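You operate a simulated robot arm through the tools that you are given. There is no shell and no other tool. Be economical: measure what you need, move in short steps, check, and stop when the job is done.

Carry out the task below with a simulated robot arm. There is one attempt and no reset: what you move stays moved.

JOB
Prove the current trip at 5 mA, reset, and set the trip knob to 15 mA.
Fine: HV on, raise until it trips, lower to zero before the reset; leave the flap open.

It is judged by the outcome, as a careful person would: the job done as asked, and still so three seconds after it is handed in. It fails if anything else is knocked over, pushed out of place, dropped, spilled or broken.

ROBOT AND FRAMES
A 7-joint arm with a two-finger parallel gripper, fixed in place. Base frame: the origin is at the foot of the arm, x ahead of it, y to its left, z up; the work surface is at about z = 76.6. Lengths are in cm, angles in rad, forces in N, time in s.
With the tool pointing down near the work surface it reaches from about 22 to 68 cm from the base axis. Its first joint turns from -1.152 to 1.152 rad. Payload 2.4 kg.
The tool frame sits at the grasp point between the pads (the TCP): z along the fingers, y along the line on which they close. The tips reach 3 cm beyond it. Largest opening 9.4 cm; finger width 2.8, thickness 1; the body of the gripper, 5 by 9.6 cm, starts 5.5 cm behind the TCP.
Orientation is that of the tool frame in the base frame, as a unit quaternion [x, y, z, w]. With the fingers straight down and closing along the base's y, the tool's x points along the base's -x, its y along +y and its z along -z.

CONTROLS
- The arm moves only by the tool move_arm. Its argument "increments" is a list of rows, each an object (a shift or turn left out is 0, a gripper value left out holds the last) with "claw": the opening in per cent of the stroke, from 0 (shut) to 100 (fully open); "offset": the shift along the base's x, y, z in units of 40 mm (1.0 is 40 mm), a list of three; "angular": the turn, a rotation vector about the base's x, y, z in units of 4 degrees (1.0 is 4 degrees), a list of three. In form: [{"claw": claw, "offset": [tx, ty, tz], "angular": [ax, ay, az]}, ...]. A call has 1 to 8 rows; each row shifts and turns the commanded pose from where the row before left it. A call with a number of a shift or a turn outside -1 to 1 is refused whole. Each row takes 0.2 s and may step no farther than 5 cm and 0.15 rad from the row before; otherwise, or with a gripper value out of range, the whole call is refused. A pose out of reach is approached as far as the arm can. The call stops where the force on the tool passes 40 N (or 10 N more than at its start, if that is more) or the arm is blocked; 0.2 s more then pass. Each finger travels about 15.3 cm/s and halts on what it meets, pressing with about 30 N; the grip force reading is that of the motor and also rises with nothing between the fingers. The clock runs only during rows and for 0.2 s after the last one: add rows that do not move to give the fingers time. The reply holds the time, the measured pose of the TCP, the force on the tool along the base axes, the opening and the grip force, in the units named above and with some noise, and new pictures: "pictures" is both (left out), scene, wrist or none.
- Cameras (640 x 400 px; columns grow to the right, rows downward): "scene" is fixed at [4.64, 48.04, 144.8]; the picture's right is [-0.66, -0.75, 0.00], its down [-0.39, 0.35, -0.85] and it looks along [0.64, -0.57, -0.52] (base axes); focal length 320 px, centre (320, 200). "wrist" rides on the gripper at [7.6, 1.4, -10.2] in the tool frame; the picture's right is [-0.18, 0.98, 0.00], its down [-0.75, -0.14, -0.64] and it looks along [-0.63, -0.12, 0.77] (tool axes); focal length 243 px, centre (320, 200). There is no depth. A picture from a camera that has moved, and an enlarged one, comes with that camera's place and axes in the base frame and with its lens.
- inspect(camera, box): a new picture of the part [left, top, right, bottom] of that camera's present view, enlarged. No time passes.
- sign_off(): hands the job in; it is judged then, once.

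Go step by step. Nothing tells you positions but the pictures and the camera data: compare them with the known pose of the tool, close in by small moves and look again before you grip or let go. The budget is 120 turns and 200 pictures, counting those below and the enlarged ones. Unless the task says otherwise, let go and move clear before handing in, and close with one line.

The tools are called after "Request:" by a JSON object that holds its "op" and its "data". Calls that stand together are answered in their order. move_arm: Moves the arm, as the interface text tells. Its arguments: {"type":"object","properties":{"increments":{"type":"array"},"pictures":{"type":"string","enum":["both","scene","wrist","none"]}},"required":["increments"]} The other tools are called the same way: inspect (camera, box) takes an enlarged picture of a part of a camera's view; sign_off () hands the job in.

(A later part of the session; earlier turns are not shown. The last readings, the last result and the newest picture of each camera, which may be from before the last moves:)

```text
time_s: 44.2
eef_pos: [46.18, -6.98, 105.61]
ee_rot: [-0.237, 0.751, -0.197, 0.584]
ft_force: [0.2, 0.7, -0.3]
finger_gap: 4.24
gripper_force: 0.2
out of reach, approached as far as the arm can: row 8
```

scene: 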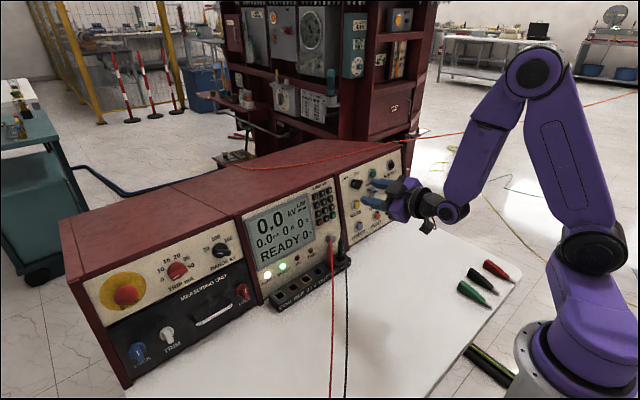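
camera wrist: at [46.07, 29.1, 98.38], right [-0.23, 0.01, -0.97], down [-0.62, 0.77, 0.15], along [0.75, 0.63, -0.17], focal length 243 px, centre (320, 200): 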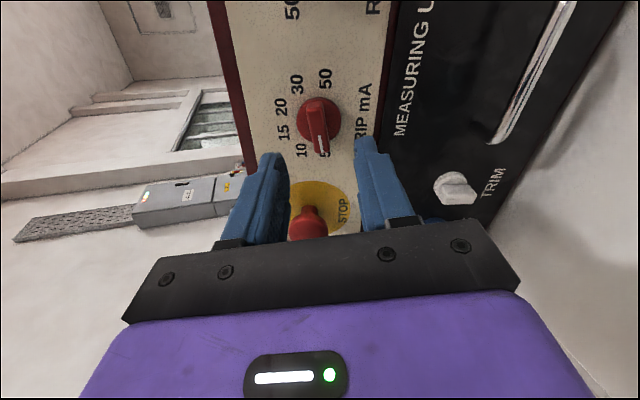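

Request:
{"op": "move_arm", "data": {"increments": [{"angular": [0.972, 0, -0.233]}, {"angular": [0.972, 0, -0.233]}, {"angular": [0.972, 0, -0.233]}, {"angular": [0.972, 0, -0.233]}, {"offset": [-0.3, -0.5, 0], "angular": [0.972, 0, -0.233]}, {"offset": [-0.3, -0.6, 0], "angular": [0.972, 0, -0.233]}, {"offset": [-0.3, -0.8, 0], "angular": [0.972, 0, -0.233]}, {"offset": [-0.3, -0.8, 0], "angular": [0.972, 0, -0.233]}], "pictures": "none"}}

Request:
{"op": "move_arm", "data": {"increments": [{"offset": [0, -0.8, 0], "angular": [0.972, 0, -0.233]}, {"offset": [0, -0.8, 0], "angular": [0, 1, 0]}, {"angular": [0, 1, 0]}, {"angular": [0, 1, 0]}, {}]}}

```text
time_s: 46.0
eef_pos: [45.84, -6.9, 107.14]
ee_rot: [-0.025, 0.788, -0.028, 0.614]
ft_force: [0.6, 0.3, -0.3]
finger_gap: 4.21
gripper_force: 0.1
out of reach, approached as far as the arm can: row 5, 6, 7, 8
```

```text
time_s: 47.2
eef_pos: [46.14, -7.77, 110.67]
ee_rot: [0.0, 0.848, 0.0, 0.53]
ft_force: [-1.0, -0.2, -0.3]
finger_gap: 4.25
gripper_force: 0.1
out of reach, approached as far as the arm can: row 1, 2
camera wrist: at [33.5, -6.33, 108.27], right [0.08, 0.98, 0.17], down [-0.25, -0.14, 0.96], along [0.97, -0.12, 0.23], focal length 243 px, centre (320, 200)
```

scene: 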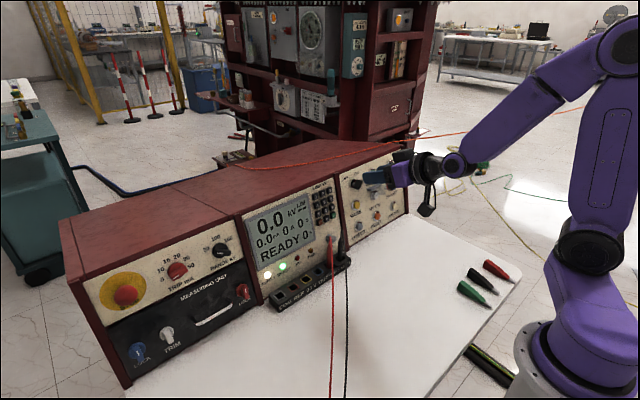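
wrist: 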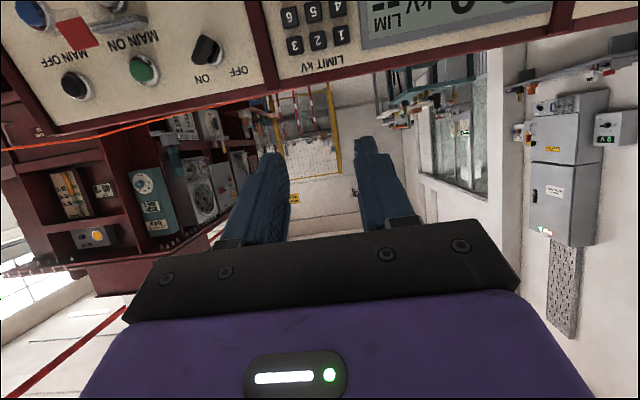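

There's a joint limit for a near-level tool on this side. I'll steepen the tool to about 45° and carry on right.

Request:
{"op": "move_arm", "data": {"increments": [{"angular": [0, 1, 0]}, {"angular": [0, 1, 0]}, {"angular": [0, 1, 0]}, {"angular": [0, 1, 0]}, {"offset": [-0.3, -0.6, 0], "angular": [0, 1, 0]}, {"offset": [-0.3, -0.8, 0]}, {"offset": [0, -0.8, 0]}, {"offset": [0, -0.8, 0]}]}}

```text
time_s: 49.0
eef_pos: [43.82, -19.72, 110.6]
ee_rot: [0.0, 0.927, 0.0, 0.374]
ft_force: [0.2, -0.7, 0.2]
finger_gap: 4.24
gripper_force: 0.1
camera wrist: at [31.14, -18.34, 112.71], right [0.13, 0.98, 0.13], down [0.1, -0.14, 0.99], along [0.99, -0.12, -0.11], focal length 243 px, centre (320, 200)
```

scene: 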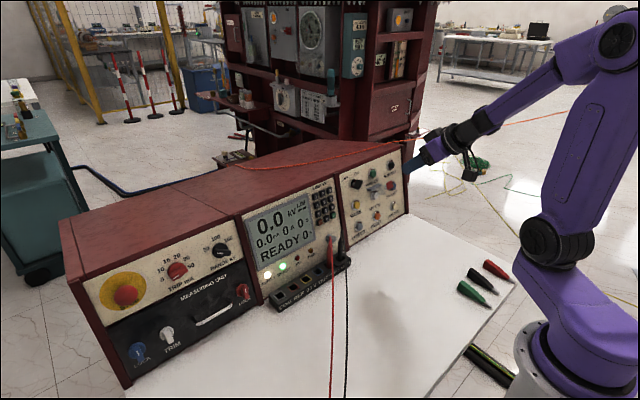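
wrist: 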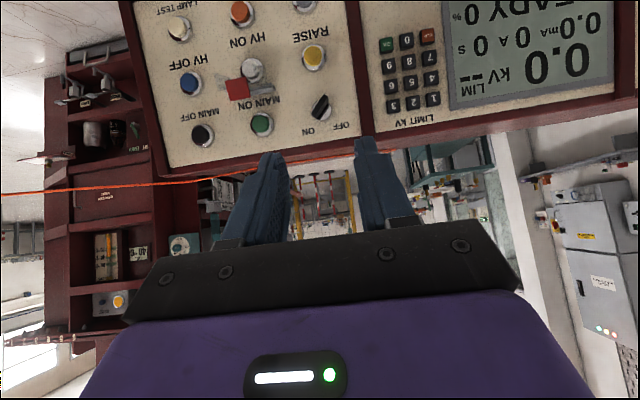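

Pitch is 44° and I'm free to move again. The panel faces me now, so I'll look at the flap closely.

Request:
{"op": "inspect", "data": {"camera": "wrist", "box": [200, 0, 340, 140]}}

Request:
{"op": "inspect", "data": {"camera": "scene", "box": [340, 150, 410, 240]}}

```text
2.86 times, centred on (270, 70) of wrist
camera zoom: at [31.14, -18.34, 112.71], right [0.13, 0.98, 0.13], down [0.1, -0.14, 0.99], along [0.99, -0.12, -0.11], focal length 693 px, centre (463, 571)
```

zoom: 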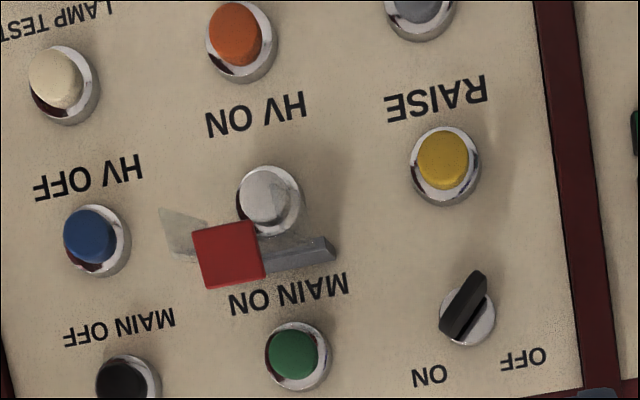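

```text
4.44 times, centred on (375, 195) of scene
camera zoom: at [4.63, 48.04, 144.8], right [-0.66, -0.75, 0.0], down [-0.39, 0.35, -0.85], along [0.64, -0.57, -0.52], focal length 1422 px, centre (76, 222)
```

zoom: 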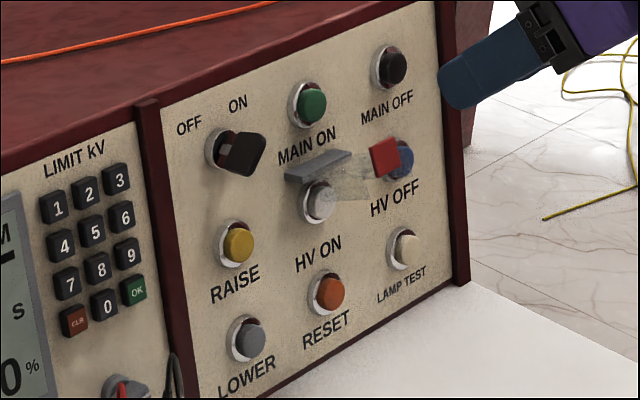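

The red flap tab triangulates to about (58, −30, 94.6), well above the HV ON button (64, −30, 88). So the flap is already standing open, and I must press from underneath it with a near-level tool. I'll close the fingers, drop down and yaw outward.

Request:
{"op": "move_arm", "data": {"increments": [{"claw": 0, "offset": [0, -0.3, -0.7], "angular": [0, 0, -1]}, {"offset": [0, -0.3, -0.7], "angular": [0, 0, -1]}, {"offset": [0, -0.3, -0.7], "angular": [0, 0, -1]}, {"offset": [0, -0.3, -0.7], "angular": [0, 0, -1]}, {"offset": [0, -0.3, -0.7], "angular": [0, 0, -1]}, {"offset": [0, 0, -0.7]}, {}]}}

```text
time_s: 50.6
eef_pos: [43.86, -25.88, 93.72]
ee_rot: [0.162, 0.913, -0.066, 0.369]
ft_force: [0.3, 1.1, -0.4]
finger_gap: 0.0
gripper_force: 30.8
camera wrist: at [32.37, -20.16, 95.88], right [0.46, 0.88, 0.13], down [0.04, -0.16, 0.99], along [0.89, -0.45, -0.11], focal length 243 px, centre (320, 200)
```

scene: 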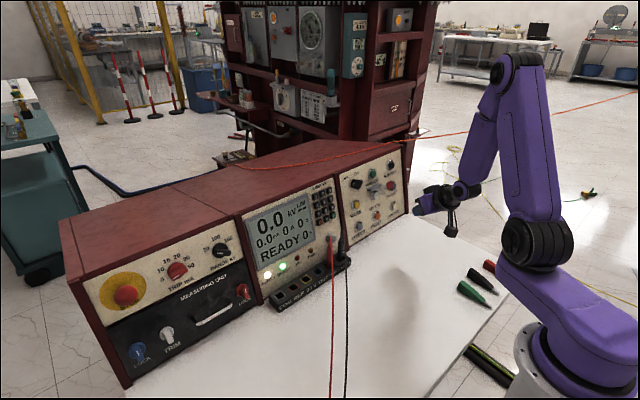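
wrist: 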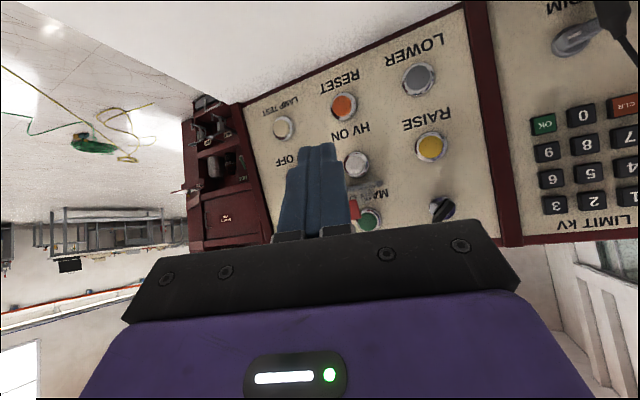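

The buttons are where I computed them. I'll level the tool further so the gripper body clears the flap tab, and check that the arm allows it.

Request:
{"op": "move_arm", "data": {"increments": [{"offset": [0, 0, -0.2], "angular": [-0.342, -0.94, 0]}, {"offset": [0, 0, -0.2], "angular": [-0.342, -0.94, 0]}, {"offset": [0, 0, -0.2], "angular": [-0.342, -0.94, 0]}, {"offset": [0, 0, -0.2], "angular": [-0.342, -0.94, 0]}, {"offset": [0, 0, -0.2], "angular": [-0.342, -0.94, 0]}, {"offset": [0, 0, -0.2], "angular": [-0.342, -0.94, 0]}, {"angular": [-0.342, -0.94, 0]}, {"angular": [-0.342, -0.94, 0]}]}}

```text
time_s: 52.4
eef_pos: [43.54, -25.7, 89.1]
ee_rot: [0.136, 0.776, -0.107, 0.607]
ft_force: [0.2, 0.8, -0.1]
finger_gap: 0.0
gripper_force: 30.3
camera wrist: at [33.07, -20.34, 84.12], right [0.38, 0.91, 0.18], down [-0.46, 0.02, 0.89], along [0.8, -0.42, 0.43], focal length 243 px, centre (320, 200)
```

scene: 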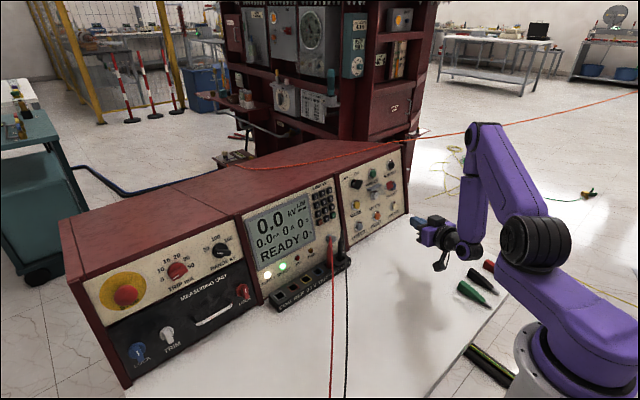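
wrist: 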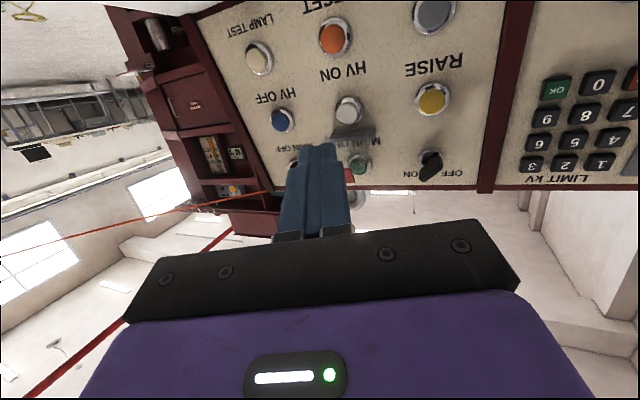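

Pitch is 76° with a 20° outward yaw, and it's reachable. I'll move to just in front of HV ON, beneath the flap.

Request:
{"op": "move_arm", "data": {"increments": [{"offset": [0.8, -0.34, -0.07]}, {"offset": [0.8, -0.34, -0.07]}, {"offset": [0.8, -0.33, -0.06]}, {"offset": [0.6, 0, 0]}, {}]}}

```text
time_s: 53.6
eef_pos: [55.72, -29.75, 88.09]
ee_rot: [0.137, 0.776, -0.107, 0.606]
ft_force: [-0.2, 0.4, -0.5]
finger_gap: 0.02
gripper_force: 29.7
camera wrist: at [45.12, -24.44, 83.25], right [0.38, 0.91, 0.18], down [-0.46, 0.02, 0.89], along [0.8, -0.42, 0.43], focal length 243 px, centre (320, 200)
```

scene: 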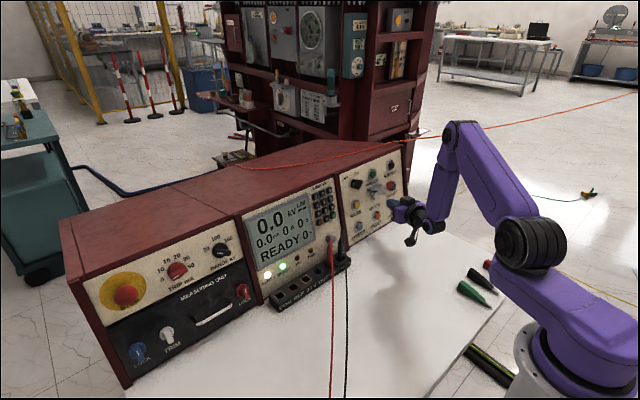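
wrist: 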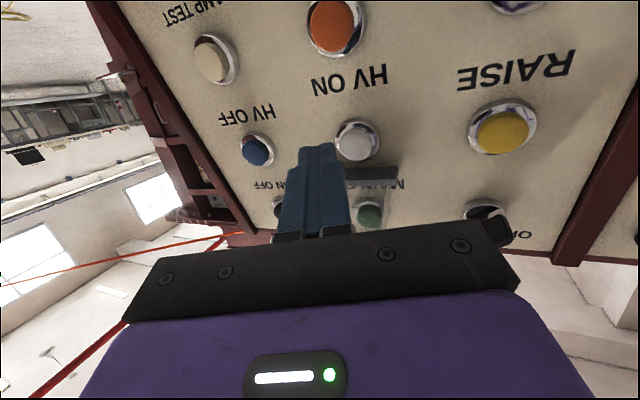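

Request:
{"op": "move_arm", "data": {"increments": [{"offset": [0.5, 0, 0.05]}, {"offset": [0.5, 0, 0]}, {"offset": [0.15, 0, 0]}]}}

Request:
{"op": "inspect", "data": {"camera": "scene", "box": [240, 150, 440, 275]}}

```text
time_s: 54.4
eef_pos: [60.42, -29.89, 88.35]
ee_rot: [0.138, 0.776, -0.107, 0.606]
ft_force: [-1.9, -1.1, -0.6]
finger_gap: 0.02
gripper_force: 29.5
camera wrist: at [49.69, -24.46, 83.45], right [0.38, 0.91, 0.18], down [-0.46, 0.02, 0.89], along [0.8, -0.42, 0.43], focal length 243 px, centre (320, 200)
```

scene: 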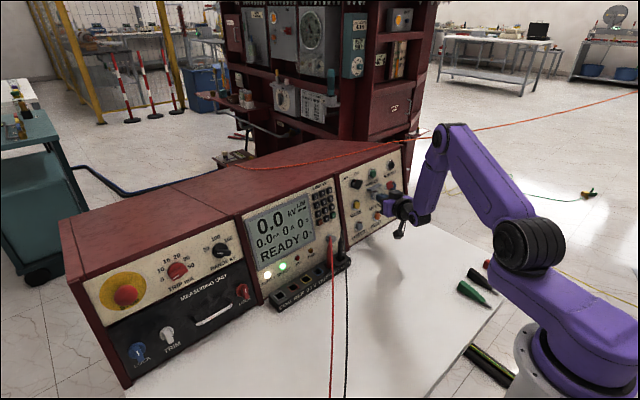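
wrist: 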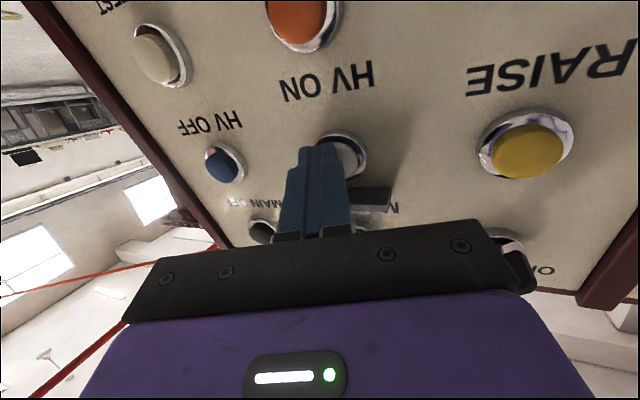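

```text
3.20 times, centred on (340, 212) of scene
camera zoom: at [4.63, 48.03, 144.8], right [-0.66, -0.75, 0.0], down [-0.39, 0.35, -0.85], along [0.64, -0.57, -0.52], focal length 1024 px, centre (256, 160)
```

zoom: 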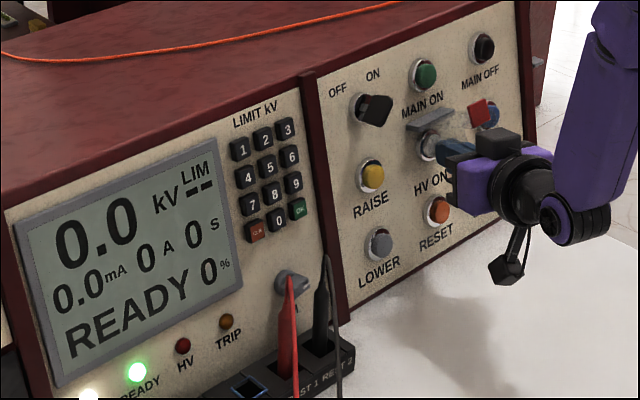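

The fingertips are at the HV ON button. I'll press gently in small steps.

Request:
{"op": "move_arm", "data": {"increments": [{"offset": [0.06, 0.06, 0]}, {"offset": [0.06, 0, 0]}, {"offset": [0.06, 0, 0]}], "pictures": "wrist"}}

Request:
{"op": "inspect", "data": {"camera": "scene", "box": [240, 150, 440, 275]}}

```text
time_s: 55.2
eef_pos: [60.94, -29.62, 88.32]
ee_rot: [0.139, 0.776, -0.108, 0.605]
ft_force: [-16.1, -0.6, 2.9]
finger_gap: 0.01
gripper_force: 29.6
camera wrist: at [50.23, -24.27, 83.47], right [0.38, 0.91, 0.18], down [-0.46, 0.02, 0.89], along [0.8, -0.42, 0.42], focal length 243 px, centre (320, 200)
```

wrist: 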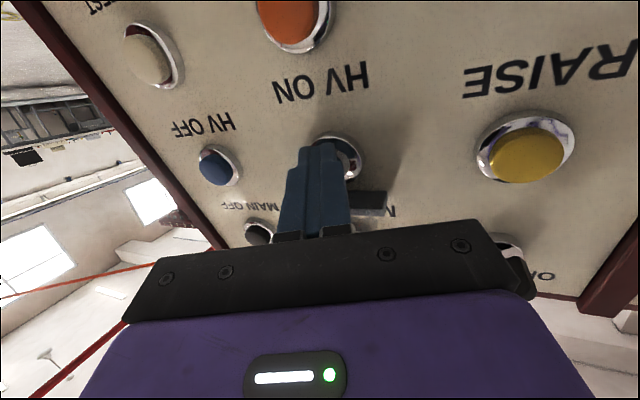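

```text
3.20 times, centred on (340, 212) of scene
camera zoom: at [4.59, 48.04, 144.8], right [-0.66, -0.75, 0.0], down [-0.39, 0.35, -0.85], along [0.64, -0.57, -0.52], focal length 1024 px, centre (256, 160)
```

zoom: 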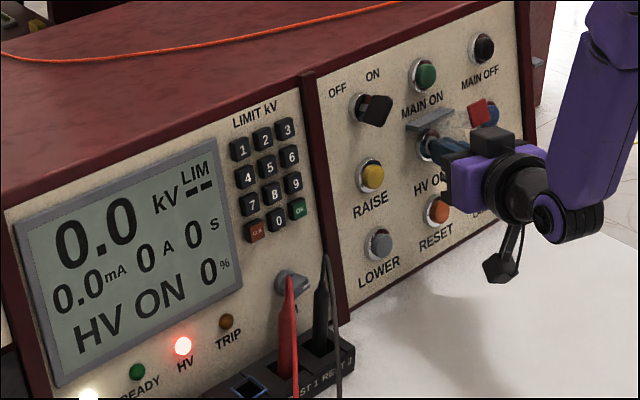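

HV is on. I'll back off, shift to RAISE and press it.

Request:
{"op": "move_arm", "data": {"increments": [{"offset": [-0.6, 0, 0]}, {"offset": [-0.6, 0, 0]}, {"offset": [0, 0.8, 0]}, {"offset": [0, 0.8, 0]}, {"offset": [0, 0.7, 0]}, {"offset": [0.6, 0, 0]}, {"offset": [0.3, 0, 0]}]}}

```text
time_s: 56.8
eef_pos: [59.86, -20.29, 88.35]
ee_rot: [0.137, 0.776, -0.107, 0.607]
ft_force: [0.1, -0.1, 0.7]
finger_gap: 0.0
gripper_force: 30.0
camera wrist: at [49.25, -14.94, 83.48], right [0.38, 0.91, 0.18], down [-0.46, 0.02, 0.89], along [0.8, -0.42, 0.43], focal length 243 px, centre (320, 200)
```

scene: 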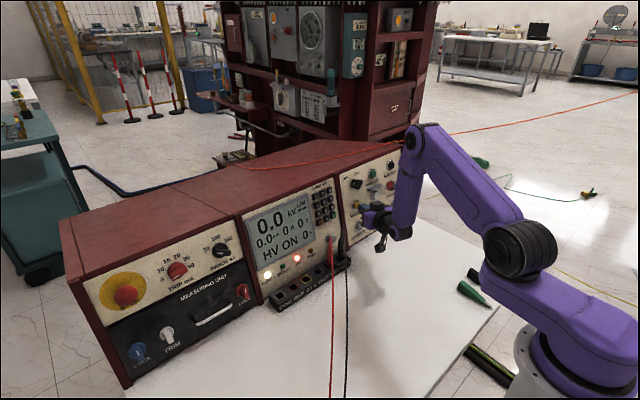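
wrist: 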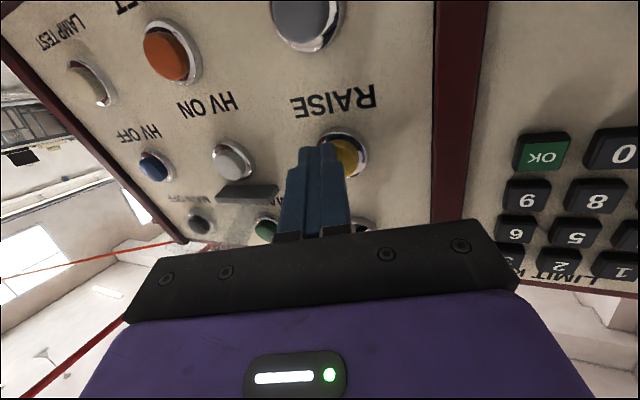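

Aligned with RAISE, so I'll press and hold briefly.

Request:
{"op": "move_arm", "data": {"increments": [{"offset": [0.18, 0, 0]}, {"offset": [0.07, 0, 0]}, {"offset": [0.05, 0, 0]}, {}, {}], "pictures": "none"}}

Request:
{"op": "inspect", "data": {"camera": "scene", "box": [240, 150, 440, 275]}}

```text
time_s: 58.0
eef_pos: [60.87, -20.43, 88.4]
ee_rot: [0.137, 0.777, -0.106, 0.605]
ft_force: [-18.4, 0.4, -2.1]
finger_gap: 0.0
gripper_force: 30.0
```

```text
3.20 times, centred on (340, 212) of scene
camera zoom: at [4.59, 48.04, 144.8], right [-0.66, -0.75, 0.0], down [-0.39, 0.35, -0.85], along [0.64, -0.57, -0.52], focal length 1024 px, centre (256, 160)
```

zoom: 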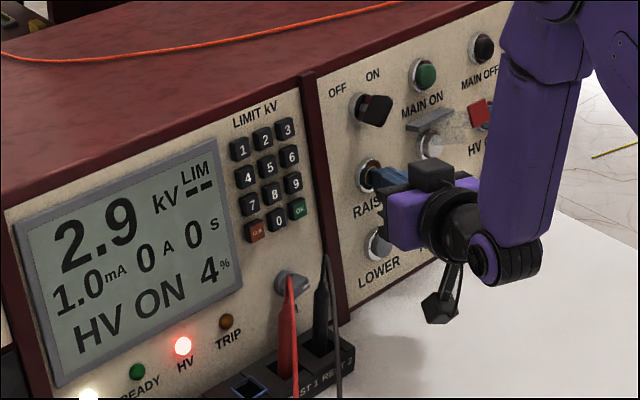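

The voltage rises while the button is held (1.0 mA so far). I'll keep holding.

Request:
{"op": "move_arm", "data": {"increments": [{}, {}, {}, {}, {}, {}, {}, {}], "pictures": "none"}}

Request:
{"op": "inspect", "data": {"camera": "scene", "box": [240, 150, 440, 275]}}

```text
time_s: 59.8
eef_pos: [60.98, -20.44, 88.4]
ee_rot: [0.137, 0.775, -0.108, 0.607]
ft_force: [-19.6, -0.4, 5.2]
finger_gap: 0.0
gripper_force: 30.0
```

```text
3.20 times, centred on (340, 212) of scene
camera zoom: at [4.57, 48.04, 144.8], right [-0.66, -0.75, 0.0], down [-0.39, 0.35, -0.85], along [0.64, -0.57, -0.52], focal length 1024 px, centre (256, 160)
```

zoom: 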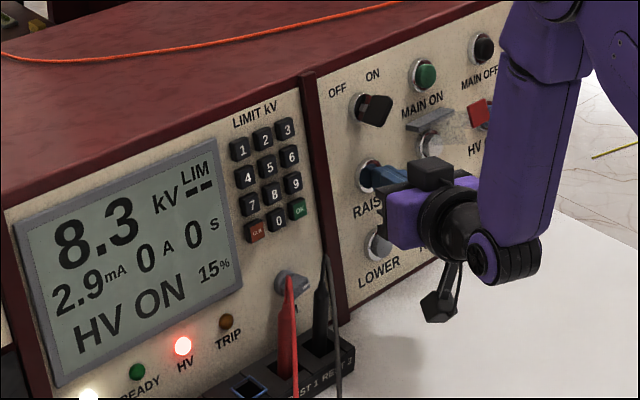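

Request:
{"op": "move_arm", "data": {"increments": [{}, {}, {}, {}, {}, {}, {}, {}], "pictures": "none"}}

Request:
{"op": "inspect", "data": {"camera": "scene", "box": [240, 150, 440, 275]}}

```text
time_s: 61.6
eef_pos: [60.99, -20.33, 88.36]
ee_rot: [0.136, 0.776, -0.106, 0.607]
ft_force: [-18.1, -0.3, 5.6]
finger_gap: 0.01
gripper_force: 30.0
```

```text
3.20 times, centred on (340, 212) of scene
camera zoom: at [4.58, 48.04, 144.8], right [-0.66, -0.75, 0.0], down [-0.39, 0.35, -0.85], along [0.64, -0.57, -0.52], focal length 1024 px, centre (256, 160)
```

zoom: 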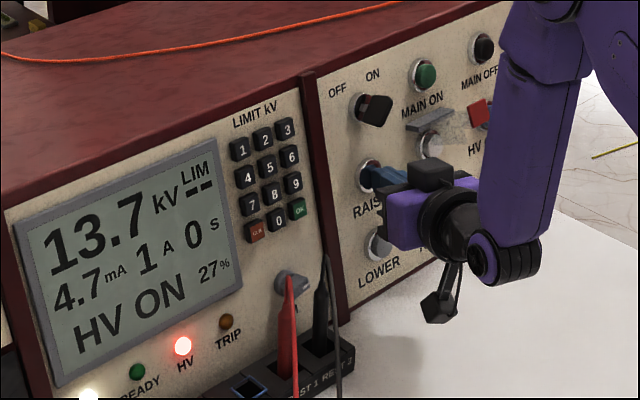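

It reads 4.7 mA, so the trip is close. A few more rows.

Request:
{"op": "move_arm", "data": {"increments": [{}, {}, {}], "pictures": "none"}}

Request:
{"op": "inspect", "data": {"camera": "scene", "box": [240, 150, 440, 275]}}

```text
time_s: 62.4
eef_pos: [60.82, -20.32, 88.34]
ee_rot: [0.137, 0.776, -0.107, 0.606]
ft_force: [-18.8, 0.4, 4.0]
finger_gap: 0.0
gripper_force: 30.2
```

```text
3.20 times, centred on (340, 212) of scene
camera zoom: at [4.58, 48.04, 144.8], right [-0.66, -0.75, 0.0], down [-0.39, 0.35, -0.85], along [0.64, -0.57, -0.52], focal length 1024 px, centre (256, 160)
```

zoom: 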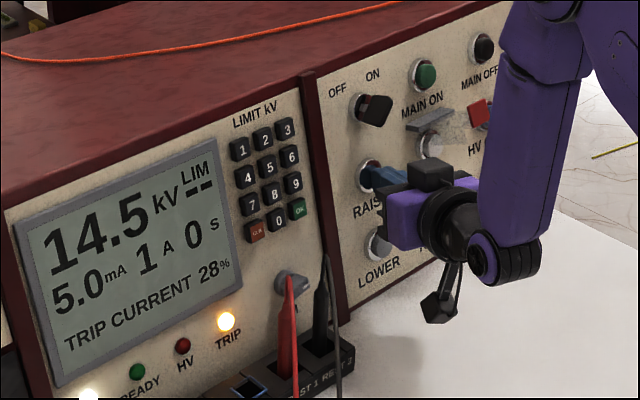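

It tripped on current at 5.0 mA and 14.5 kV, and the setting is still at 28%. I'll release RAISE, steepen the tool for table clearance, and go to LOWER at about (62.3, −20.5, 80.2).

Request:
{"op": "move_arm", "data": {"increments": [{"offset": [-0.6, 0, 0]}, {"offset": [-0.9, 0, 0.1], "angular": [0.342, 0.94, 0]}, {"offset": [-0.8, 0, 0], "angular": [0.342, 0.94, 0]}, {"angular": [0.342, 0.94, 0]}, {"angular": [0.342, 0.94, 0]}, {"angular": [0.342, 0.94, 0]}, {"angular": [0.342, 0.94, 0]}, {"angular": [0.342, 0.94, 0]}], "pictures": "none"}}

Request:
{"op": "move_arm", "data": {"increments": [{"offset": [0, 0.02, -0.6]}, {"offset": [0, 0.02, -0.6]}, {"offset": [0, 0.02, -0.6]}, {"offset": [0.5, 0, 0]}, {"offset": [0.5, 0, 0]}, {}]}}

```text
time_s: 64.2
eef_pos: [51.84, -20.32, 88.82]
ee_rot: [0.158, 0.9, -0.071, 0.4]
ft_force: [-0.4, -0.3, 0.4]
finger_gap: 0.01
gripper_force: 30.0
```

```text
time_s: 65.6
eef_pos: [55.94, -20.07, 81.53]
ee_rot: [0.158, 0.9, -0.07, 0.4]
ft_force: [-0.4, 0.4, -0.7]
finger_gap: 0.01
gripper_force: 30.0
camera wrist: at [44.36, -14.37, 82.78], right [0.45, 0.88, 0.14], down [-0.02, -0.14, 0.99], along [0.89, -0.45, -0.04], focal length 243 px, centre (320, 200)
```

scene: 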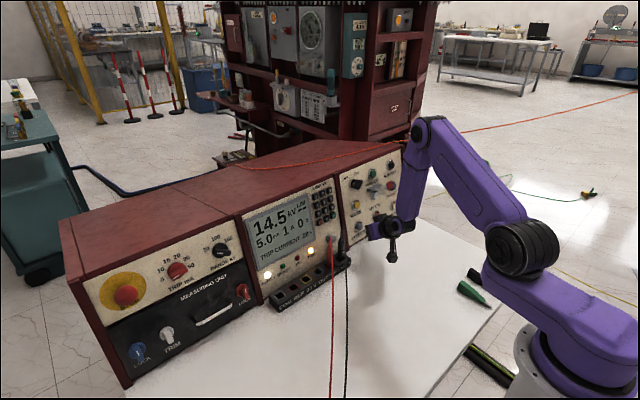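
wrist: 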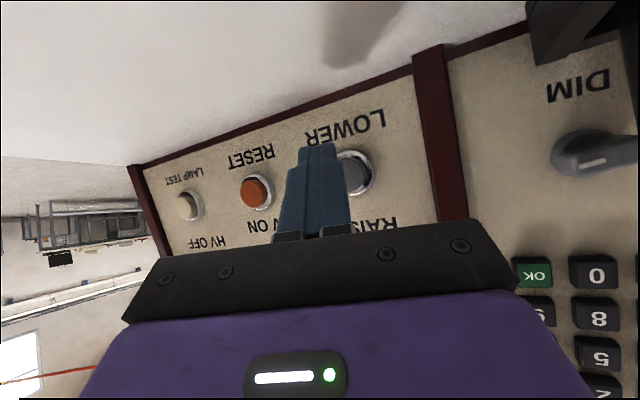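

LOWER sits at about (62.3, −20.1, 80.3). I'll advance and press.

Request:
{"op": "move_arm", "data": {"increments": [{"offset": [0.4, 0.05, 0]}, {"offset": [0.3, 0.03, 0]}, {"offset": [0.1, 0, 0]}, {"offset": [0.07, 0, 0]}], "pictures": "wrist"}}

Request:
{"op": "inspect", "data": {"camera": "scene", "box": [240, 150, 440, 275]}}

```text
time_s: 66.6
eef_pos: [59.15, -19.87, 81.46]
ee_rot: [0.159, 0.901, -0.071, 0.398]
ft_force: [-20.0, 1.1, 3.4]
finger_gap: 0.0
gripper_force: 29.9
camera wrist: at [47.62, -14.05, 82.77], right [0.45, 0.88, 0.14], down [-0.02, -0.14, 0.99], along [0.89, -0.45, -0.05], focal length 243 px, centre (320, 200)
```

wrist: 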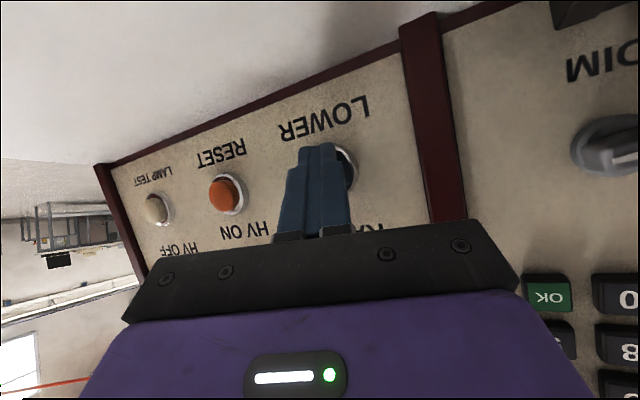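

```text
3.20 times, centred on (340, 212) of scene
camera zoom: at [4.58, 48.04, 144.8], right [-0.66, -0.75, 0.0], down [-0.39, 0.35, -0.85], along [0.64, -0.57, -0.52], focal length 1024 px, centre (256, 160)
```

zoom: 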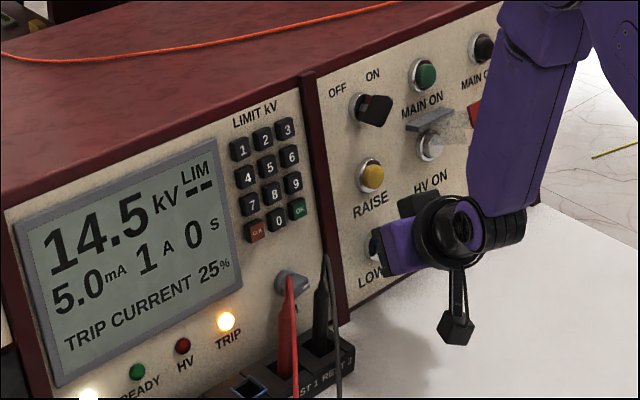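

The setting has fallen to 25%, so LOWER is working. I'll hold it down to zero.

Request:
{"op": "move_arm", "data": {"increments": [{}, {}, {}, {}, {}, {}, {}, {}], "pictures": "none"}}

Request:
{"op": "move_arm", "data": {"increments": [{}, {}, {}, {}, {}, {}, {}, {}], "pictures": "none"}}

Request:
{"op": "inspect", "data": {"camera": "scene", "box": [240, 150, 440, 275]}}

```text
time_s: 68.4
eef_pos: [59.28, -19.8, 81.54]
ee_rot: [0.159, 0.9, -0.07, 0.399]
ft_force: [-23.2, -2.0, 3.0]
finger_gap: 0.0
gripper_force: 30.1
```

```text
time_s: 70.2
eef_pos: [59.24, -19.72, 81.48]
ee_rot: [0.16, 0.9, -0.071, 0.399]
ft_force: [-22.7, -1.6, 5.8]
finger_gap: 0.0
gripper_force: 29.8
```

```text
3.20 times, centred on (340, 212) of scene
camera zoom: at [4.57, 48.03, 144.8], right [-0.66, -0.75, 0.0], down [-0.39, 0.35, -0.85], along [0.64, -0.57, -0.52], focal length 1024 px, centre (256, 160)
```

zoom: 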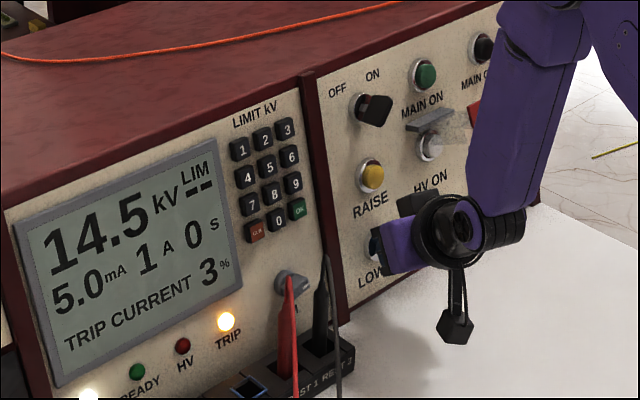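

Request:
{"op": "move_arm", "data": {"increments": [{}, {}, {}, {}, {}, {}], "pictures": "none"}}

Request:
{"op": "inspect", "data": {"camera": "scene", "box": [240, 150, 440, 275]}}

```text
time_s: 71.6
eef_pos: [59.28, -19.58, 81.59]
ee_rot: [0.159, 0.9, -0.07, 0.4]
ft_force: [-24.2, -1.3, 6.2]
finger_gap: 0.02
gripper_force: 30.4
```

```text
3.20 times, centred on (340, 212) of scene
camera zoom: at [4.57, 48.04, 144.8], right [-0.66, -0.75, 0.0], down [-0.39, 0.35, -0.85], along [0.64, -0.57, -0.52], focal length 1024 px, centre (256, 160)
```

zoom: 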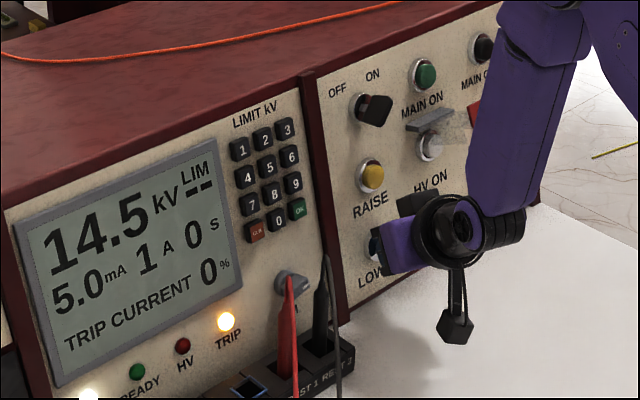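

The setting reads 0%. Now RESET, about 9.5 cm to the right.

Request:
{"op": "move_arm", "data": {"increments": [{"offset": [-0.5, 0, 0]}, {"offset": [-0.5, 0, 0]}, {"offset": [0, -0.8, 0]}, {"offset": [0, -0.8, 0]}, {"offset": [0, -0.8, 0]}, {"offset": [0.4, 0, 0]}, {}], "pictures": "wrist"}}

```text
time_s: 73.2
eef_pos: [57.05, -29.29, 81.64]
ee_rot: [0.158, 0.9, -0.071, 0.401]
ft_force: [0.7, 0.1, -0.4]
finger_gap: 0.0
gripper_force: 29.7
camera wrist: at [45.45, -23.65, 82.89], right [0.45, 0.88, 0.14], down [-0.02, -0.14, 0.99], along [0.89, -0.45, -0.04], focal length 243 px, centre (320, 200)
```

wrist: 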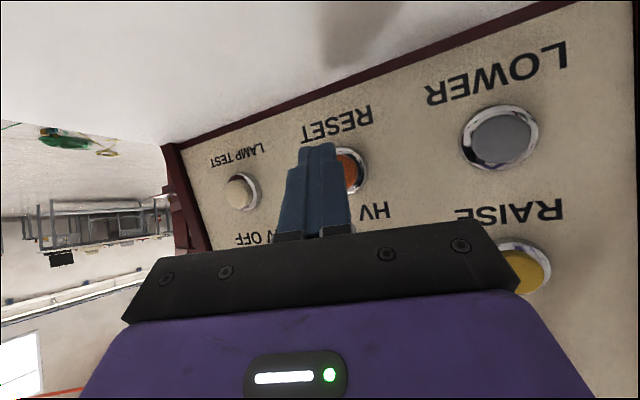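

Request:
{"op": "move_arm", "data": {"increments": [{"offset": [0.35, 0.06, 0]}, {"offset": [0.12, 0, 0]}, {"offset": [0.1, 0, 0]}, {}], "pictures": "none"}}

Request:
{"op": "inspect", "data": {"camera": "scene", "box": [240, 150, 440, 275]}}

```text
time_s: 74.2
eef_pos: [59.09, -29.2, 81.65]
ee_rot: [0.16, 0.901, -0.071, 0.398]
ft_force: [-14.8, 1.9, 1.3]
finger_gap: 0.0
gripper_force: 30.0
```

```text
3.20 times, centred on (340, 212) of scene
camera zoom: at [4.6, 48.04, 144.8], right [-0.66, -0.75, 0.0], down [-0.39, 0.35, -0.85], along [0.64, -0.57, -0.52], focal length 1024 px, centre (256, 160)
```

zoom: 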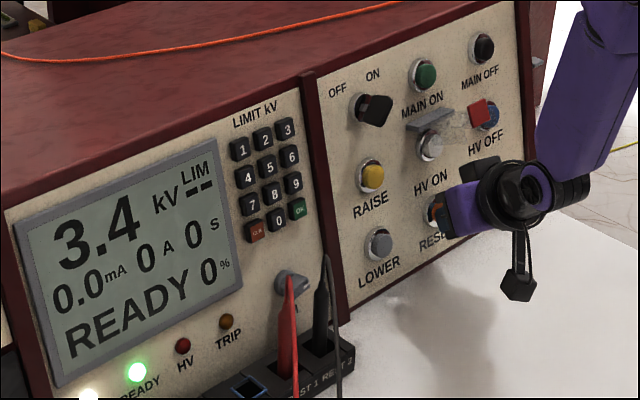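

Reset took: READY is lit, the trip lamp is off and the residual kV is decaying. I'll back out, rise and return to the trip knob.

Request:
{"op": "move_arm", "data": {"increments": [{"offset": [-0.8, 0, 0]}, {"offset": [-1, 0, 0]}, {"offset": [-1, 0, 0.2]}, {"offset": [-0.8, 0.2, 0.6]}, {"offset": [-0.2, 0.4, 0.9], "angular": [0, 0, 1]}, {"offset": [0, 0.4, 0.9], "angular": [0, 0, 1]}, {"offset": [0, 0.4, 0.9], "angular": [0, 0, 1]}, {"offset": [0, 0.4, 0.9], "angular": [0, 0, 1]}], "pictures": "none"}}

Request:
{"op": "move_arm", "data": {"increments": [{"offset": [0, 0.8, 0.9], "angular": [0, 0, 1]}, {"offset": [0, 1, 0.6]}, {"offset": [0, 1, 0]}, {"offset": [0, 1, 0]}, {"offset": [0, 1, 0]}, {"offset": [0, 1, 0]}, {"offset": [0, 1, 0]}, {"offset": [0, 1, 0]}], "pictures": "none"}}

Request:
{"op": "move_arm", "data": {"increments": [{"claw": 45, "offset": [0, 1, 0], "angular": [0, -1, 0]}, {"offset": [0, 1, 0], "angular": [0, -1, 0]}, {"offset": [0, 1, 0], "angular": [0, -1, 0]}, {"offset": [0, 1, 0], "angular": [0, -1, 0]}, {"offset": [0, 1, 0], "angular": [0, -1, 0]}, {"offset": [0, 0.9, 0], "angular": [0, -1, 0]}, {"angular": [0, -1, 0]}]}}

```text
time_s: 76.0
eef_pos: [44.02, -21.83, 99.33]
ee_rot: [0.032, 0.913, -0.015, 0.406]
ft_force: [-0.6, 0.7, 1.1]
finger_gap: 0.01
gripper_force: 29.4
```

```text
time_s: 77.8
eef_pos: [43.86, 9.15, 105.14]
ee_rot: [-0.001, 0.914, -0.001, 0.406]
ft_force: [-0.4, -0.9, -0.2]
finger_gap: 0.0
gripper_force: 29.8
```

```text
time_s: 79.4
eef_pos: [43.99, 33.03, 105.22]
ee_rot: [0.0, 0.788, 0.0, 0.616]
ft_force: [1.3, 0.6, 0.1]
finger_gap: 4.22
gripper_force: 0.2
camera wrist: at [32.13, 34.32, 100.3], right [0.04, 0.98, 0.18], down [-0.44, -0.14, 0.89], along [0.9, -0.12, 0.43], focal length 243 px, centre (320, 200)
```

scene: 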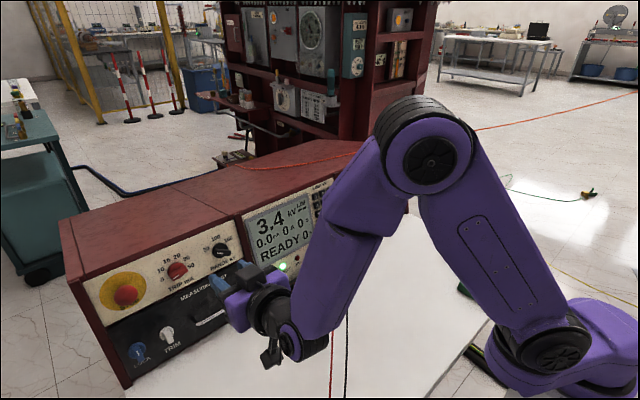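
wrist: 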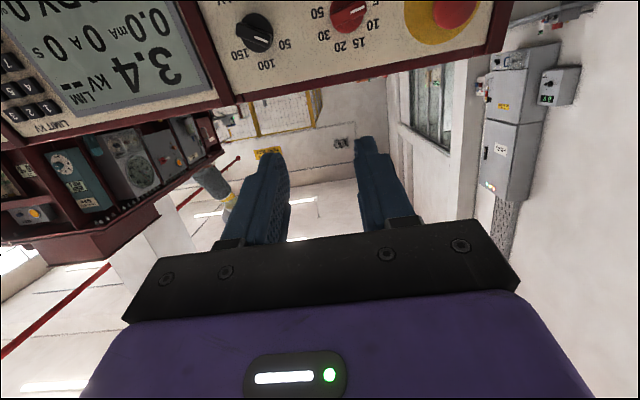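

I'm in front of the left panel again. The kV reading still shows 3.4, and I'll recheck that later. I'll now roll counter-clockwise to line up with the bar at 5.

Request:
{"op": "move_arm", "data": {"increments": [{"offset": [0.3, 0.5, -0.8], "angular": [-0.972, 0, 0.233]}, {"offset": [0.3, 0.46, -0.8], "angular": [-0.972, 0, 0.233]}, {"angular": [-0.972, 0, 0.233]}, {"angular": [-0.972, 0, 0.233]}, {"angular": [-0.972, 0, 0.233]}, {"angular": [-0.972, 0, 0.233]}, {"angular": [-0.972, 0, 0.233]}, {"angular": [-0.972, 0, 0.233]}], "pictures": "none"}}

Request:
{"op": "move_arm", "data": {"increments": [{"angular": [-0.972, 0, 0.233]}, {"angular": [-0.972, 0, 0.233]}, {"angular": [-0.972, 0, 0.233]}, {"angular": [-0.972, 0, 0.233]}, {"angular": [-0.972, 0, 0.233]}, {"angular": [-0.972, 0, 0.233]}, {"angular": [-0.972, 0, 0.233]}, {"angular": [-0.972, 0, 0.233]}], "pictures": "none"}}

Request:
{"op": "move_arm", "data": {"increments": [{"angular": [-0.972, 0, 0.233]}, {"angular": [-0.972, 0, 0.233]}, {"angular": [-0.972, 0, 0.233]}, {"angular": [-0.972, 0, 0.233]}, {"angular": [-0.972, 0, 0.233]}, {"angular": [-0.972, 0, 0.233]}, {"angular": [-0.972, 0, 0.233]}, {"angular": [-0.972, 0, 0.233]}]}}

```text
time_s: 81.2
eef_pos: [46.44, 36.79, 98.82]
ee_rot: [-0.216, 0.757, -0.172, 0.592]
ft_force: [0.1, 0.5, 0.2]
finger_gap: 4.23
gripper_force: 0.0
```

```text
time_s: 83.0
eef_pos: [46.42, 36.75, 98.77]
ee_rot: [-0.416, 0.668, -0.33, 0.521]
ft_force: [1.0, -0.8, 0.5]
finger_gap: 4.24
gripper_force: 0.1
```

```text
time_s: 84.8
eef_pos: [46.45, 36.61, 98.85]
ee_rot: [0.582, -0.526, 0.463, -0.413]
ft_force: [0.4, 0.3, 0.5]
finger_gap: 4.22
gripper_force: 0.1
camera wrist: at [36.14, 29.04, 100.6], right [-0.23, 0.08, -0.97], down [-0.6, 0.77, 0.21], along [0.76, 0.63, -0.13], focal length 243 px, centre (320, 200)
```

scene: 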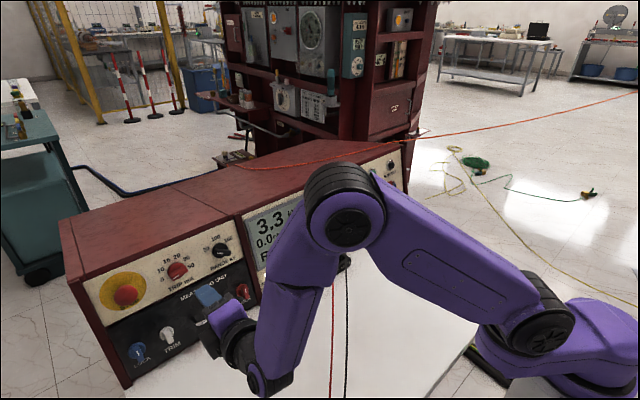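
wrist: 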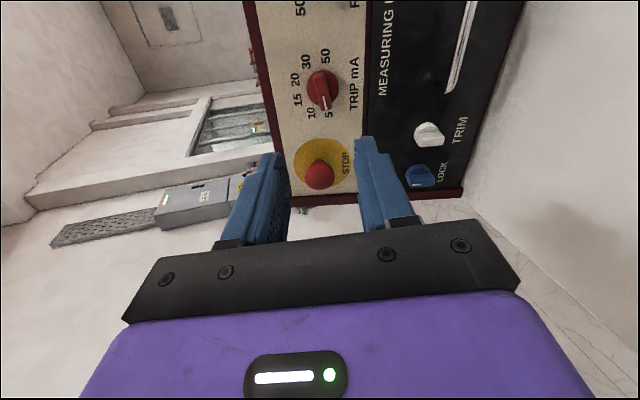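

Roll is 96° and reachable here. I'll advance along the knob axis in two stages.

Request:
{"op": "move_arm", "data": {"increments": [{"offset": [0.9, 0.07, -0.25], "angular": [-0.972, 0, 0.233]}, {"offset": [0.9, 0, -0.22]}, {"offset": [0.8, 0, -0.2]}, {}], "pictures": "wrist"}}

```text
time_s: 85.8
eef_pos: [56.76, 36.94, 96.15]
ee_rot: [0.599, -0.506, 0.478, -0.396]
ft_force: [-0.5, -0.1, -0.1]
finger_gap: 4.19
gripper_force: 0.1
camera wrist: at [46.69, 29.33, 98.5], right [-0.23, 0.01, -0.97], down [-0.62, 0.77, 0.15], along [0.75, 0.63, -0.17], focal length 243 px, centre (320, 200)
```

wrist: 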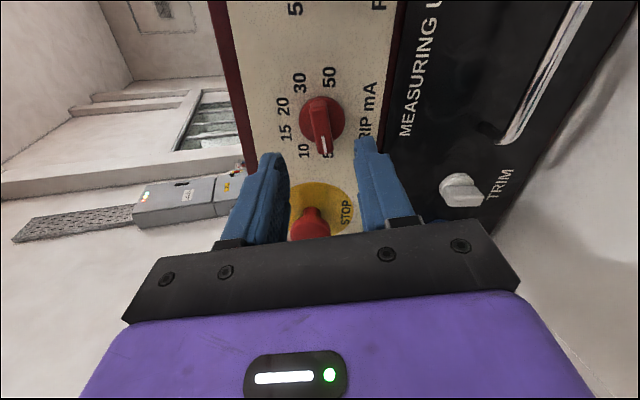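

Request:
{"op": "move_arm", "data": {"increments": [{"offset": [0.7, 0, -0.17]}, {"offset": [0.57, 0, -0.14]}, {}, {"claw": 25}, {"claw": 8}, {}], "pictures": "wrist"}}

```text
time_s: 87.2
eef_pos: [61.9, 37.03, 94.9]
ee_rot: [0.6, -0.506, 0.477, -0.395]
ft_force: [4.1, -1.0, -7.6]
finger_gap: 1.28
gripper_force: 45.3
camera wrist: at [51.73, 29.36, 97.19], right [-0.23, 0.01, -0.97], down [-0.62, 0.77, 0.16], along [0.75, 0.63, -0.17], focal length 243 px, centre (320, 200)
```

wrist: 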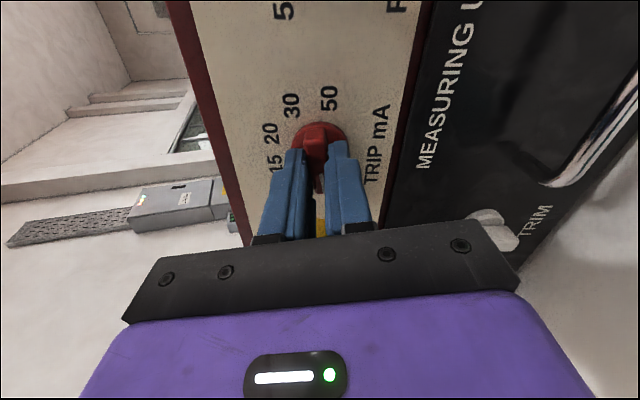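

The bar is gripped. 15 should be at a roll of about +20°, so I'll turn clockwise about 80° in stages.

Request:
{"op": "move_arm", "data": {"increments": [{"angular": [0.972, 0, -0.233]}, {"angular": [0.972, 0, -0.233]}, {"angular": [0.972, 0, -0.233]}, {"angular": [0.972, 0, -0.233]}, {"angular": [0.972, 0, -0.233]}, {"angular": [0.972, 0, -0.233]}, {"angular": [0.972, 0, -0.233]}, {"angular": [0.972, 0, -0.233]}], "pictures": "none"}}

Request:
{"op": "move_arm", "data": {"increments": [{"angular": [0.972, 0, -0.233]}, {"angular": [0.972, 0, -0.233]}, {"angular": [0.972, 0, -0.233]}, {"angular": [0.972, 0, -0.233]}, {"angular": [0.972, 0, -0.233]}, {"angular": [0.972, 0, -0.233]}, {"angular": [0.972, 0, -0.233]}, {"angular": [0.972, 0, -0.233]}], "pictures": "wrist"}}

```text
time_s: 89.0
eef_pos: [61.84, 36.99, 94.8]
ee_rot: [-0.437, 0.654, -0.348, 0.51]
ft_force: [-0.7, 3.2, -7.0]
finger_gap: 1.27
gripper_force: 45.1
```

```text
time_s: 90.8
eef_pos: [61.84, 36.98, 94.91]
ee_rot: [-0.242, 0.75, -0.192, 0.586]
ft_force: [-3.7, -1.6, -6.2]
finger_gap: 1.28
gripper_force: 45.1
camera wrist: at [50.13, 33.74, 90.54], right [-0.1, 0.9, -0.42], down [-0.45, 0.33, 0.83], along [0.89, 0.27, 0.38], focal length 243 px, centre (320, 200)
```

wrist: 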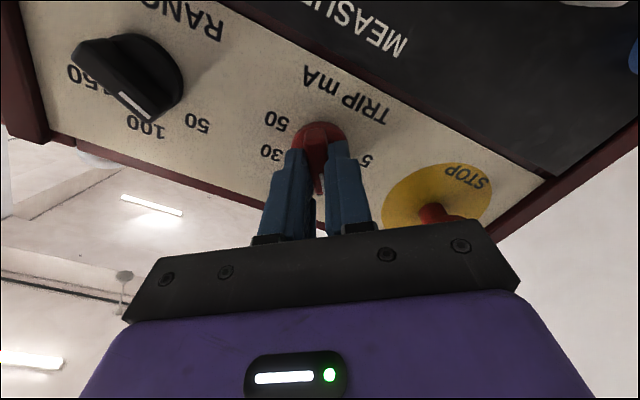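

Roll is 36° with low forces. I'll turn another 16°, release, and check.

Request:
{"op": "move_arm", "data": {"increments": [{"angular": [0.972, 0, -0.233]}, {"angular": [0.972, 0, -0.233]}, {"angular": [0.972, 0, -0.233]}, {"angular": [0.972, 0, -0.233]}, {}, {"claw": 45}, {"claw": 45}], "pictures": "none"}}

Request:
{"op": "move_arm", "data": {"increments": [{"offset": [-0.6, 0, 0.14]}, {"offset": [-0.7, 0, 0.16]}, {}], "pictures": "both"}}

Request:
{"op": "inspect", "data": {"camera": "wrist", "box": [220, 60, 420, 200]}}

Request:
{"op": "inspect", "data": {"camera": "scene", "box": [140, 230, 220, 290]}}

```text
time_s: 92.4
eef_pos: [61.94, 37.03, 94.95]
ee_rot: [-0.135, 0.776, -0.108, 0.607]
ft_force: [0.2, -0.6, 1.1]
finger_gap: 4.25
gripper_force: 0.0
```

```text
time_s: 93.2
eef_pos: [56.56, 37.02, 96.0]
ee_rot: [-0.137, 0.776, -0.108, 0.606]
ft_force: [0.3, 1.0, 0.0]
finger_gap: 4.24
gripper_force: 0.1
camera wrist: at [44.75, 35.76, 91.16], right [-0.04, 0.99, -0.16], down [-0.44, 0.13, 0.89], along [0.9, 0.1, 0.43], focal length 243 px, centre (320, 200)
```

scene: 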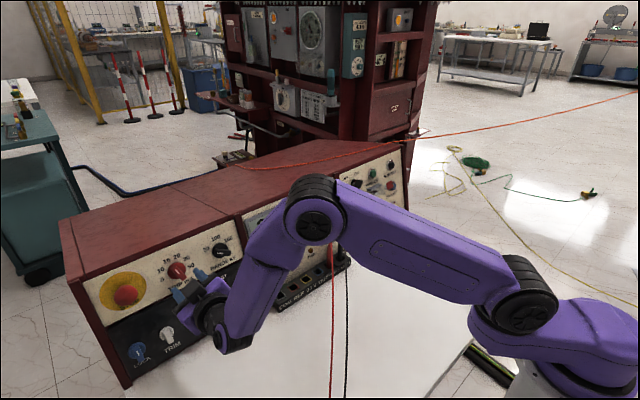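
wrist: 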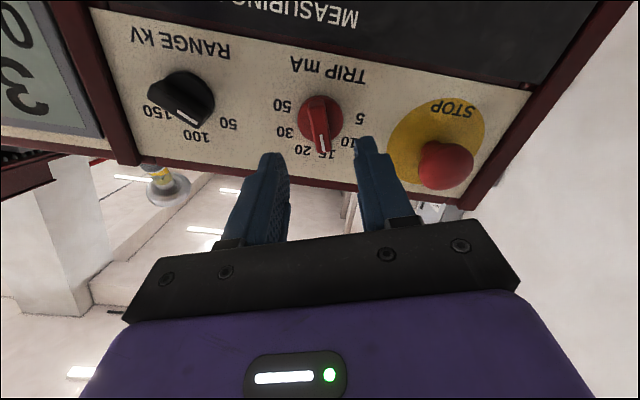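

```text
2.86 times, centred on (320, 130) of wrist
camera zoom: at [44.75, 35.76, 91.16], right [-0.04, 0.99, -0.16], down [-0.44, 0.13, 0.89], along [0.9, 0.1, 0.43], focal length 693 px, centre (320, 400)
```

zoom: 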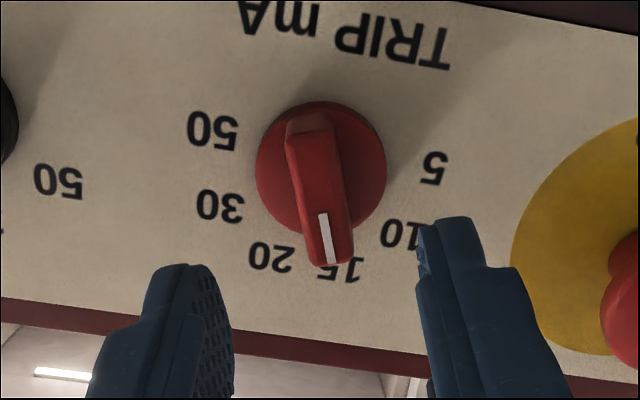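

```text
6.67 times, centred on (180, 260) of scene
camera zoom: at [4.63, 48.04, 144.8], right [-0.66, -0.75, 0.0], down [-0.39, 0.35, -0.85], along [0.64, -0.57, -0.52], focal length 2133 px, centre (1253, -200)
```

zoom: 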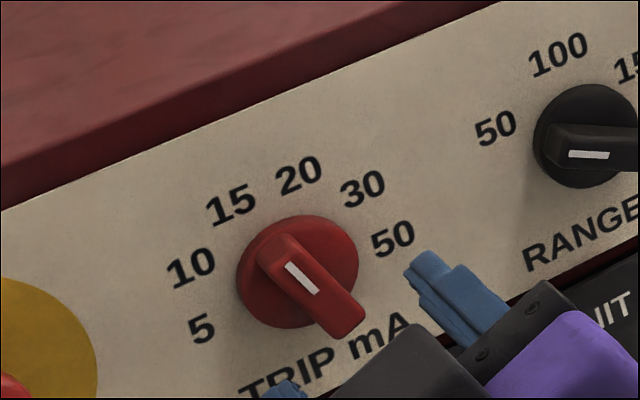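

The pointer is at 15. I'll back well clear and check the display and the flap one last time.

Request:
{"op": "move_arm", "data": {"increments": [{"offset": [-0.9, 0, 0.3]}, {"offset": [-0.9, 0, 0.4]}, {"offset": [-0.8, -0.3, 0.8]}, {"offset": [0, -0.5, 0.8]}, {"offset": [0, -0.5, 0.8]}, {"offset": [0, -0.5, 0.8]}, {}], "pictures": "scene"}}

Request:
{"op": "inspect", "data": {"camera": "scene", "box": [80, 140, 440, 365]}}

```text
time_s: 94.8
eef_pos: [46.18, 29.79, 111.73]
ee_rot: [-0.136, 0.776, -0.109, 0.606]
ft_force: [-0.5, 0.3, -0.4]
finger_gap: 4.24
gripper_force: 0.0
```

scene: 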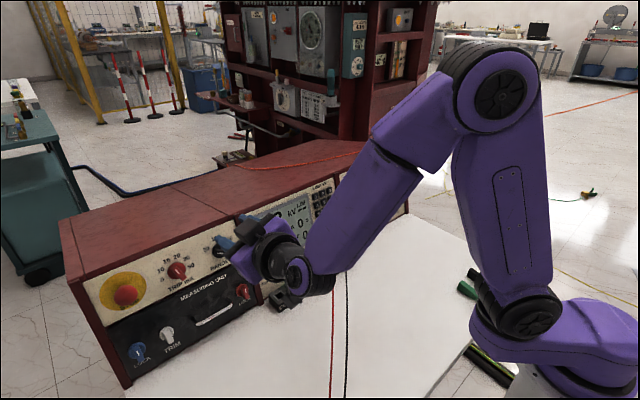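

```text
1.78 times, centred on (260, 252) of scene
camera zoom: at [4.63, 48.03, 144.8], right [-0.66, -0.75, 0.0], down [-0.39, 0.35, -0.85], along [0.64, -0.57, -0.52], focal length 569 px, centre (427, 107)
```

zoom: 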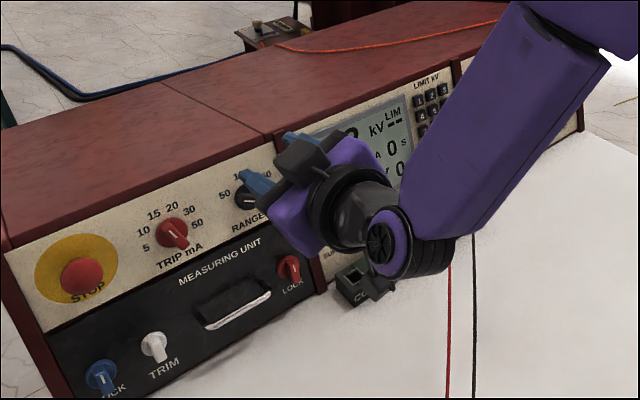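

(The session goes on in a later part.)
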